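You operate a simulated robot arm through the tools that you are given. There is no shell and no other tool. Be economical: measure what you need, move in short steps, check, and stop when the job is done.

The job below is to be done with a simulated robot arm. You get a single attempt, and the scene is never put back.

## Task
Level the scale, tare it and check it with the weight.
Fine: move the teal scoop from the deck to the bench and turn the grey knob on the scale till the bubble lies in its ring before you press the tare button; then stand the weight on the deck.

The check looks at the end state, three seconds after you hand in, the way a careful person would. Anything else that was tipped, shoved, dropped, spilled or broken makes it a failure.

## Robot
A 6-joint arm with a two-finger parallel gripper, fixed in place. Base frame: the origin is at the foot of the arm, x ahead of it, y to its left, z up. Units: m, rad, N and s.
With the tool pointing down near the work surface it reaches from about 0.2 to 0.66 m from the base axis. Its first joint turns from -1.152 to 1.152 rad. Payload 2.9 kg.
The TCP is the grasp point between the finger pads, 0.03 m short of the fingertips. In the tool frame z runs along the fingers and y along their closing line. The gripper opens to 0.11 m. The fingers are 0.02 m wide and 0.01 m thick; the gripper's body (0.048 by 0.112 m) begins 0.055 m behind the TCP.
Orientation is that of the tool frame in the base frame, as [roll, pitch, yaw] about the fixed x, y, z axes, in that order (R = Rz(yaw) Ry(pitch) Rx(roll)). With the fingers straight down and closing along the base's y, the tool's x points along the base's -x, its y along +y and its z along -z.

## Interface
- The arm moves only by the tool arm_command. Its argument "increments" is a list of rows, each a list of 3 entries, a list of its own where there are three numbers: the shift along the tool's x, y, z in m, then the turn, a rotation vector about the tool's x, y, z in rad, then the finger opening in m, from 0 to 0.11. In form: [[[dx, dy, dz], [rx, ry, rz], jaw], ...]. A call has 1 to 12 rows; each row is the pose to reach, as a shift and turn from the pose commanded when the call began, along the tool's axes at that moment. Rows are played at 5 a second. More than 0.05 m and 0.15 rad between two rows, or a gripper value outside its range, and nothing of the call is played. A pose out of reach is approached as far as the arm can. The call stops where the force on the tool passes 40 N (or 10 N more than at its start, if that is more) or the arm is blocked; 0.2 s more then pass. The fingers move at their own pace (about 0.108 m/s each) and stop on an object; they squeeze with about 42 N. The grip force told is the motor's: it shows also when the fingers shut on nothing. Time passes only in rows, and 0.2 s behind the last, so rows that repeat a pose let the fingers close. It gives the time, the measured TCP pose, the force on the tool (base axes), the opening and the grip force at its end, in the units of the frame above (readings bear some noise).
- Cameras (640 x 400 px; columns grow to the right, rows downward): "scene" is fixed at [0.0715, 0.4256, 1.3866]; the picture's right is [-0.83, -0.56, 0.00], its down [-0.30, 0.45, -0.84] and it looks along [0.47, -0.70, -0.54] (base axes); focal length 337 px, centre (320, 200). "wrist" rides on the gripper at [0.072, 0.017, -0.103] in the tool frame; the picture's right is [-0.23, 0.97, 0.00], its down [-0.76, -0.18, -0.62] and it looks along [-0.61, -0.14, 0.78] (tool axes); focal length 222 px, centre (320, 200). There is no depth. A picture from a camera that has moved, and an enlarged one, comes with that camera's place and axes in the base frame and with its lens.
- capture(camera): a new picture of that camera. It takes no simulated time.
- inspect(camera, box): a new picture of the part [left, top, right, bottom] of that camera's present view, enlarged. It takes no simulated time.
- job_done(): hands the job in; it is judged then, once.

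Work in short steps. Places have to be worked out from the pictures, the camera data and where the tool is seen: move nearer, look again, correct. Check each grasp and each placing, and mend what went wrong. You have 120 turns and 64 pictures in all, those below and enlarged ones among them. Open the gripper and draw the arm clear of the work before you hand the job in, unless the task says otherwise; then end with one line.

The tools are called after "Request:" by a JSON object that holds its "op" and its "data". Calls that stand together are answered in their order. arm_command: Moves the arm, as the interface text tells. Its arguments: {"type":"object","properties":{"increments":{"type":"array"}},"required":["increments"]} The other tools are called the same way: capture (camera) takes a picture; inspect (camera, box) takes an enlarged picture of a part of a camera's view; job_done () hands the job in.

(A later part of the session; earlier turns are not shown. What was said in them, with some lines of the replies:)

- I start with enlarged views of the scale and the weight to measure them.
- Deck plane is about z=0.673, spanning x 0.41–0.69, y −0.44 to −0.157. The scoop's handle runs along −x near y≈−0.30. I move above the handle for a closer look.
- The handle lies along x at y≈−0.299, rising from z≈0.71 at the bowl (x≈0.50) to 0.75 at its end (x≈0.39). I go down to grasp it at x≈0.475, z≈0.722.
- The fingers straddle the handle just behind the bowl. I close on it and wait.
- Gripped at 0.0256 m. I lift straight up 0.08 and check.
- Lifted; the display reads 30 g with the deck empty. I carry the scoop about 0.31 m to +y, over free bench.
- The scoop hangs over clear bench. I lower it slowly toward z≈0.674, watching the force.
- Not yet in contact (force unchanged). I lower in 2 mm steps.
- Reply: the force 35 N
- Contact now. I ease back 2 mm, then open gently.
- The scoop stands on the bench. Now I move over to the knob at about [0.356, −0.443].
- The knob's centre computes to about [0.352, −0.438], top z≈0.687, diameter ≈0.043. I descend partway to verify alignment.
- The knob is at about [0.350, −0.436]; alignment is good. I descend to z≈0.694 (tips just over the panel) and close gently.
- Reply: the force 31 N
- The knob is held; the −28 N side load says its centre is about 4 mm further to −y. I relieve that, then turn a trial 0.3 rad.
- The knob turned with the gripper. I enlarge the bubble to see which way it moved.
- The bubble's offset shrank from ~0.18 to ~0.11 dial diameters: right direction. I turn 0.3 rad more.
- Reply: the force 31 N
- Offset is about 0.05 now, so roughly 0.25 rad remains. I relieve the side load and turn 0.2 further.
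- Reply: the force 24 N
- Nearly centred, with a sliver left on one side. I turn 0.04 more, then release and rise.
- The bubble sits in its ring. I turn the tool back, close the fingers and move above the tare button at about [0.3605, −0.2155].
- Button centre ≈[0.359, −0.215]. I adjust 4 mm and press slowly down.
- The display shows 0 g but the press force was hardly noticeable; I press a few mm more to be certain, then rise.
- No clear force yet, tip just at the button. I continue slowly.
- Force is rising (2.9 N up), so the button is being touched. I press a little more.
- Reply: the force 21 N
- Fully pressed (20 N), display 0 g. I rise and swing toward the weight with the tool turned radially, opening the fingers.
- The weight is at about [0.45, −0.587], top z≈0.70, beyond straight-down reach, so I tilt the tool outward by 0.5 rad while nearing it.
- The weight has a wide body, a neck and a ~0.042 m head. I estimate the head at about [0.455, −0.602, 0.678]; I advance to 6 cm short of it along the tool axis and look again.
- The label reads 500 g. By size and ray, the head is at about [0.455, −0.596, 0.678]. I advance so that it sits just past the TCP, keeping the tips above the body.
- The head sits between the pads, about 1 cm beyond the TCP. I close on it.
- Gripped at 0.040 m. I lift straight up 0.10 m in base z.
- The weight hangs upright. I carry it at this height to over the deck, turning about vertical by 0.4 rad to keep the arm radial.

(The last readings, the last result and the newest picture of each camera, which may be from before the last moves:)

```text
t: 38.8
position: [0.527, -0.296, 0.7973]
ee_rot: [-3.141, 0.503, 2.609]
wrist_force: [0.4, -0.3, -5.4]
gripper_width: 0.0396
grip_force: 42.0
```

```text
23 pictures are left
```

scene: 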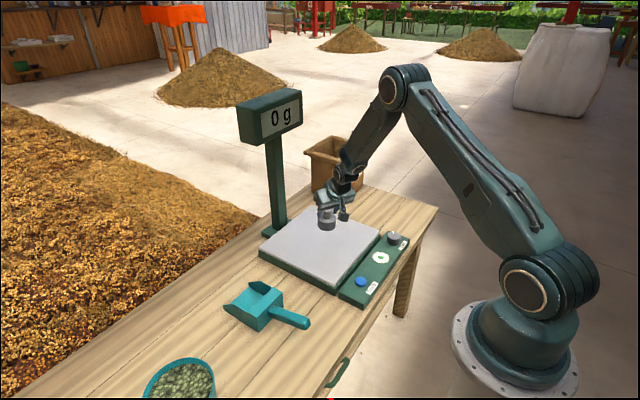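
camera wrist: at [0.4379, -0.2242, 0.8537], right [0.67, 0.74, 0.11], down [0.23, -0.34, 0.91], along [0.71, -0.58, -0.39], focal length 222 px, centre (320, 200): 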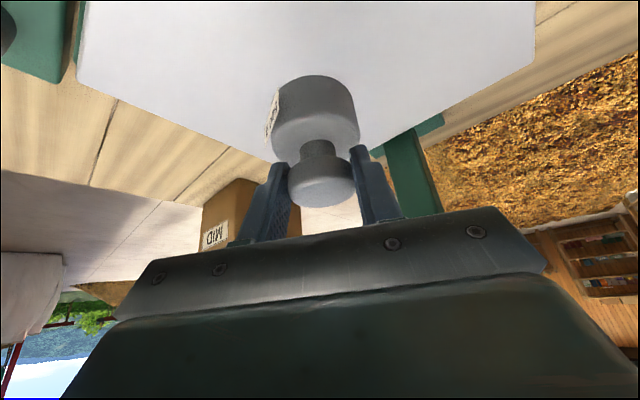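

The weight is above mid-deck. I lower by 0.052 m, then will feel for contact.

Request:
{"op": "arm_command", "data": {"increments": [[[0.0096, 0, 0.0176], [0, 0, 0], 0.0], [[0.0168, 0, 0.0307], [0, 0, 0], 0.0], [[0.0216, 0, 0.0395], [0, 0, 0], 0.0], [[0.0249, 0, 0.0457], [0, 0, 0], 0.0], [[0.0249, 0, 0.0457], [0, 0, 0], 0.0]]}}

Request:
{"op": "inspect", "data": {"camera": "scene", "box": [220, 80, 420, 300]}}

```text
t: 40.0
position: [0.5251, -0.2963, 0.7447]
ee_rot: [3.141, 0.5, 2.608]
wrist_force: [-0.2, 0.7, -4.0]
gripper_width: 0.04
grip_force: 41.4
```

```text
1.82 times, centred on (320, 190) of scene
camera zoom: at [0.0716, 0.4256, 1.3866], right [-0.83, -0.56, 0.0], down [-0.3, 0.45, -0.84], along [0.47, -0.7, -0.54], focal length 613 px, centre (320, 218)
```

zoom: 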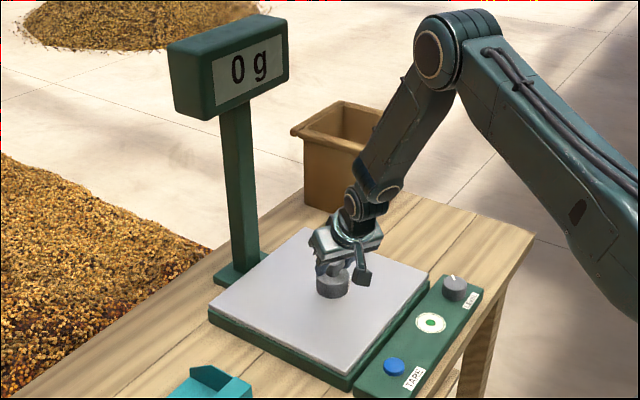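

Not touching yet. I lower 2 mm at a time.

Request:
{"op": "arm_command", "data": {"increments": [[[0.001, 0, 0.0018], [0, 0, 0], 0.0], [[0.0019, 0, 0.0035], [0, 0, 0], 0.0], [[0.0019, 0, 0.0035], [0, 0, 0], 0.0]]}}

```text
t: 40.8
position: [0.5258, -0.2965, 0.7418]
ee_rot: [3.141, 0.501, 2.611]
wrist_force: [0.3, 0.6, -4.9]
gripper_width: 0.0398
grip_force: 41.9
```

Request:
{"op": "arm_command", "data": {"increments": [[[0.0005, 0, 0.0009], [0, 0, 0], 0.0], [[0.001, 0, 0.0018], [0, 0, 0], 0.0], [[0.001, 0, 0.0018], [0, 0, 0], 0.0]]}}

```text
t: 41.6
position: [0.5265, -0.2973, 0.7396]
ee_rot: [3.141, 0.5, 2.609]
wrist_force: [-0.4, 0.2, -4.7]
gripper_width: 0.0394
grip_force: 41.1
```

Still carrying the full weight (−4.7 N); I continue 2 mm lower.

Request:
{"op": "arm_command", "data": {"increments": [[[0.0005, 0, 0.0009], [0, 0, 0], 0.0], [[0.001, 0, 0.0018], [0, 0, 0], 0.0], [[0.001, 0, 0.0018], [0, 0, 0], 0.0]]}}

```text
t: 42.4
position: [0.5258, -0.297, 0.7377]
ee_rot: [-3.141, 0.502, 2.609]
wrist_force: [-0.7, 1.0, -4.5]
gripper_width: 0.0398
grip_force: 42.0
```

Still no contact; another 2 mm, watching the display too.

Request:
{"op": "arm_command", "data": {"increments": [[[0.0005, 0, 0.0009], [0, 0, 0], 0.0], [[0.001, 0, 0.0018], [0, 0, 0], 0.0], [[0.001, 0, 0.0018], [0, 0, 0], 0.0]]}}

Request:
{"op": "inspect", "data": {"camera": "scene", "box": [230, 80, 390, 280]}}

```text
t: 43.2
position: [0.5277, -0.2966, 0.7354]
ee_rot: [-3.14, 0.504, 2.61]
wrist_force: [-3.5, 1.1, 3.6]
gripper_width: 0.0395
grip_force: 42.1
```

```text
2.00 times, centred on (310, 180) of scene
camera zoom: at [0.0714, 0.4257, 1.3866], right [-0.83, -0.56, 0.0], down [-0.3, 0.45, -0.84], along [0.47, -0.7, -0.54], focal length 674 px, centre (340, 240)
```

zoom: 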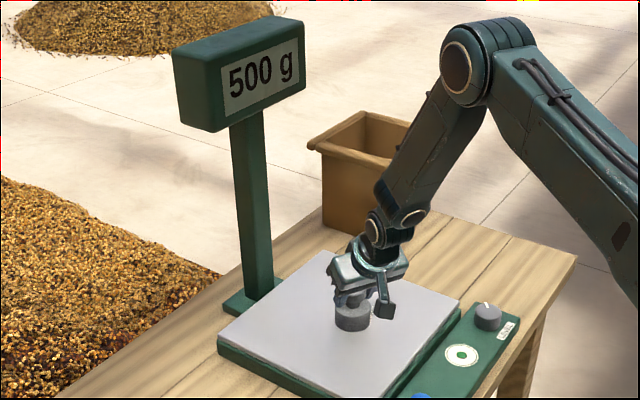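

Contact made and the display shows 500 g. I open the fingers and withdraw backward along the tool axis.

Request:
{"op": "arm_command", "data": {"increments": [[[0, 0, 0], [0, 0, 0], 0.045], [[0, 0, 0], [0, 0, 0], 0.08], [[0, 0, 0], [0, 0, 0], 0.08], [[0, 0, -0.02], [0, 0, 0], 0.08], [[0, 0, -0.05], [0, 0, 0], 0.08], [[0, 0, -0.09], [0, 0, 0], 0.08], [[0, 0, -0.13], [0, 0, 0], 0.08], [[0, 0, -0.16], [0, 0, 0], 0.08]]}}

Request:
{"op": "capture", "data": {"camera": "scene"}}

Request:
{"op": "inspect", "data": {"camera": "scene", "box": [250, 180, 442, 300]}}

```text
t: 45.0
position: [0.4607, -0.2576, 0.8766]
ee_rot: [-3.14, 0.5, 2.608]
wrist_force: [-0.5, -0.3, 0.1]
gripper_width: 0.0801
grip_force: 0.0
```

```text
20 pictures are left
```

scene: 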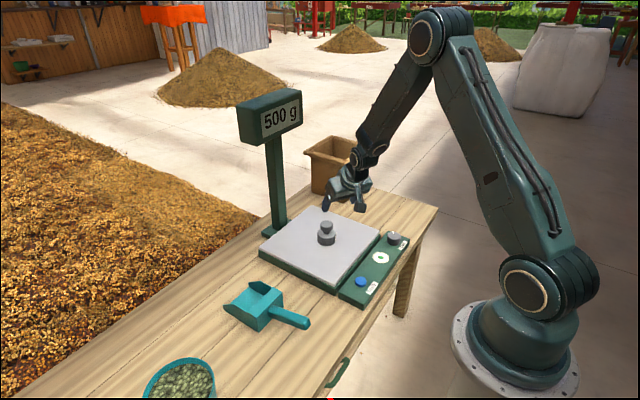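

```text
3.33 times, centred on (346, 240) of scene
camera zoom: at [0.0715, 0.4256, 1.3866], right [-0.83, -0.56, 0.0], down [-0.3, 0.45, -0.84], along [0.47, -0.7, -0.54], focal length 1124 px, centre (233, 67)
```

zoom: 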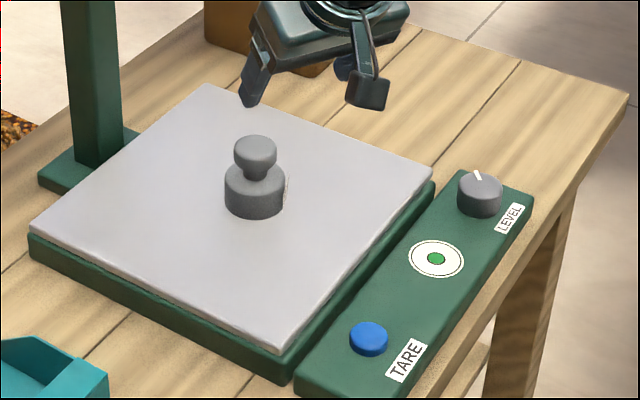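

The weight stands upright on the deck, the display reads 500 g, the bubble is in its ring, and the arm is clear with the gripper open. I hand in.

Request:
{"op": "job_done", "data": {}}

```text
The job is handed in.
```

The scale is levelled and tared, and it reads 500 g with the 500 g weight standing on the deck; the teal scoop is on the bench.
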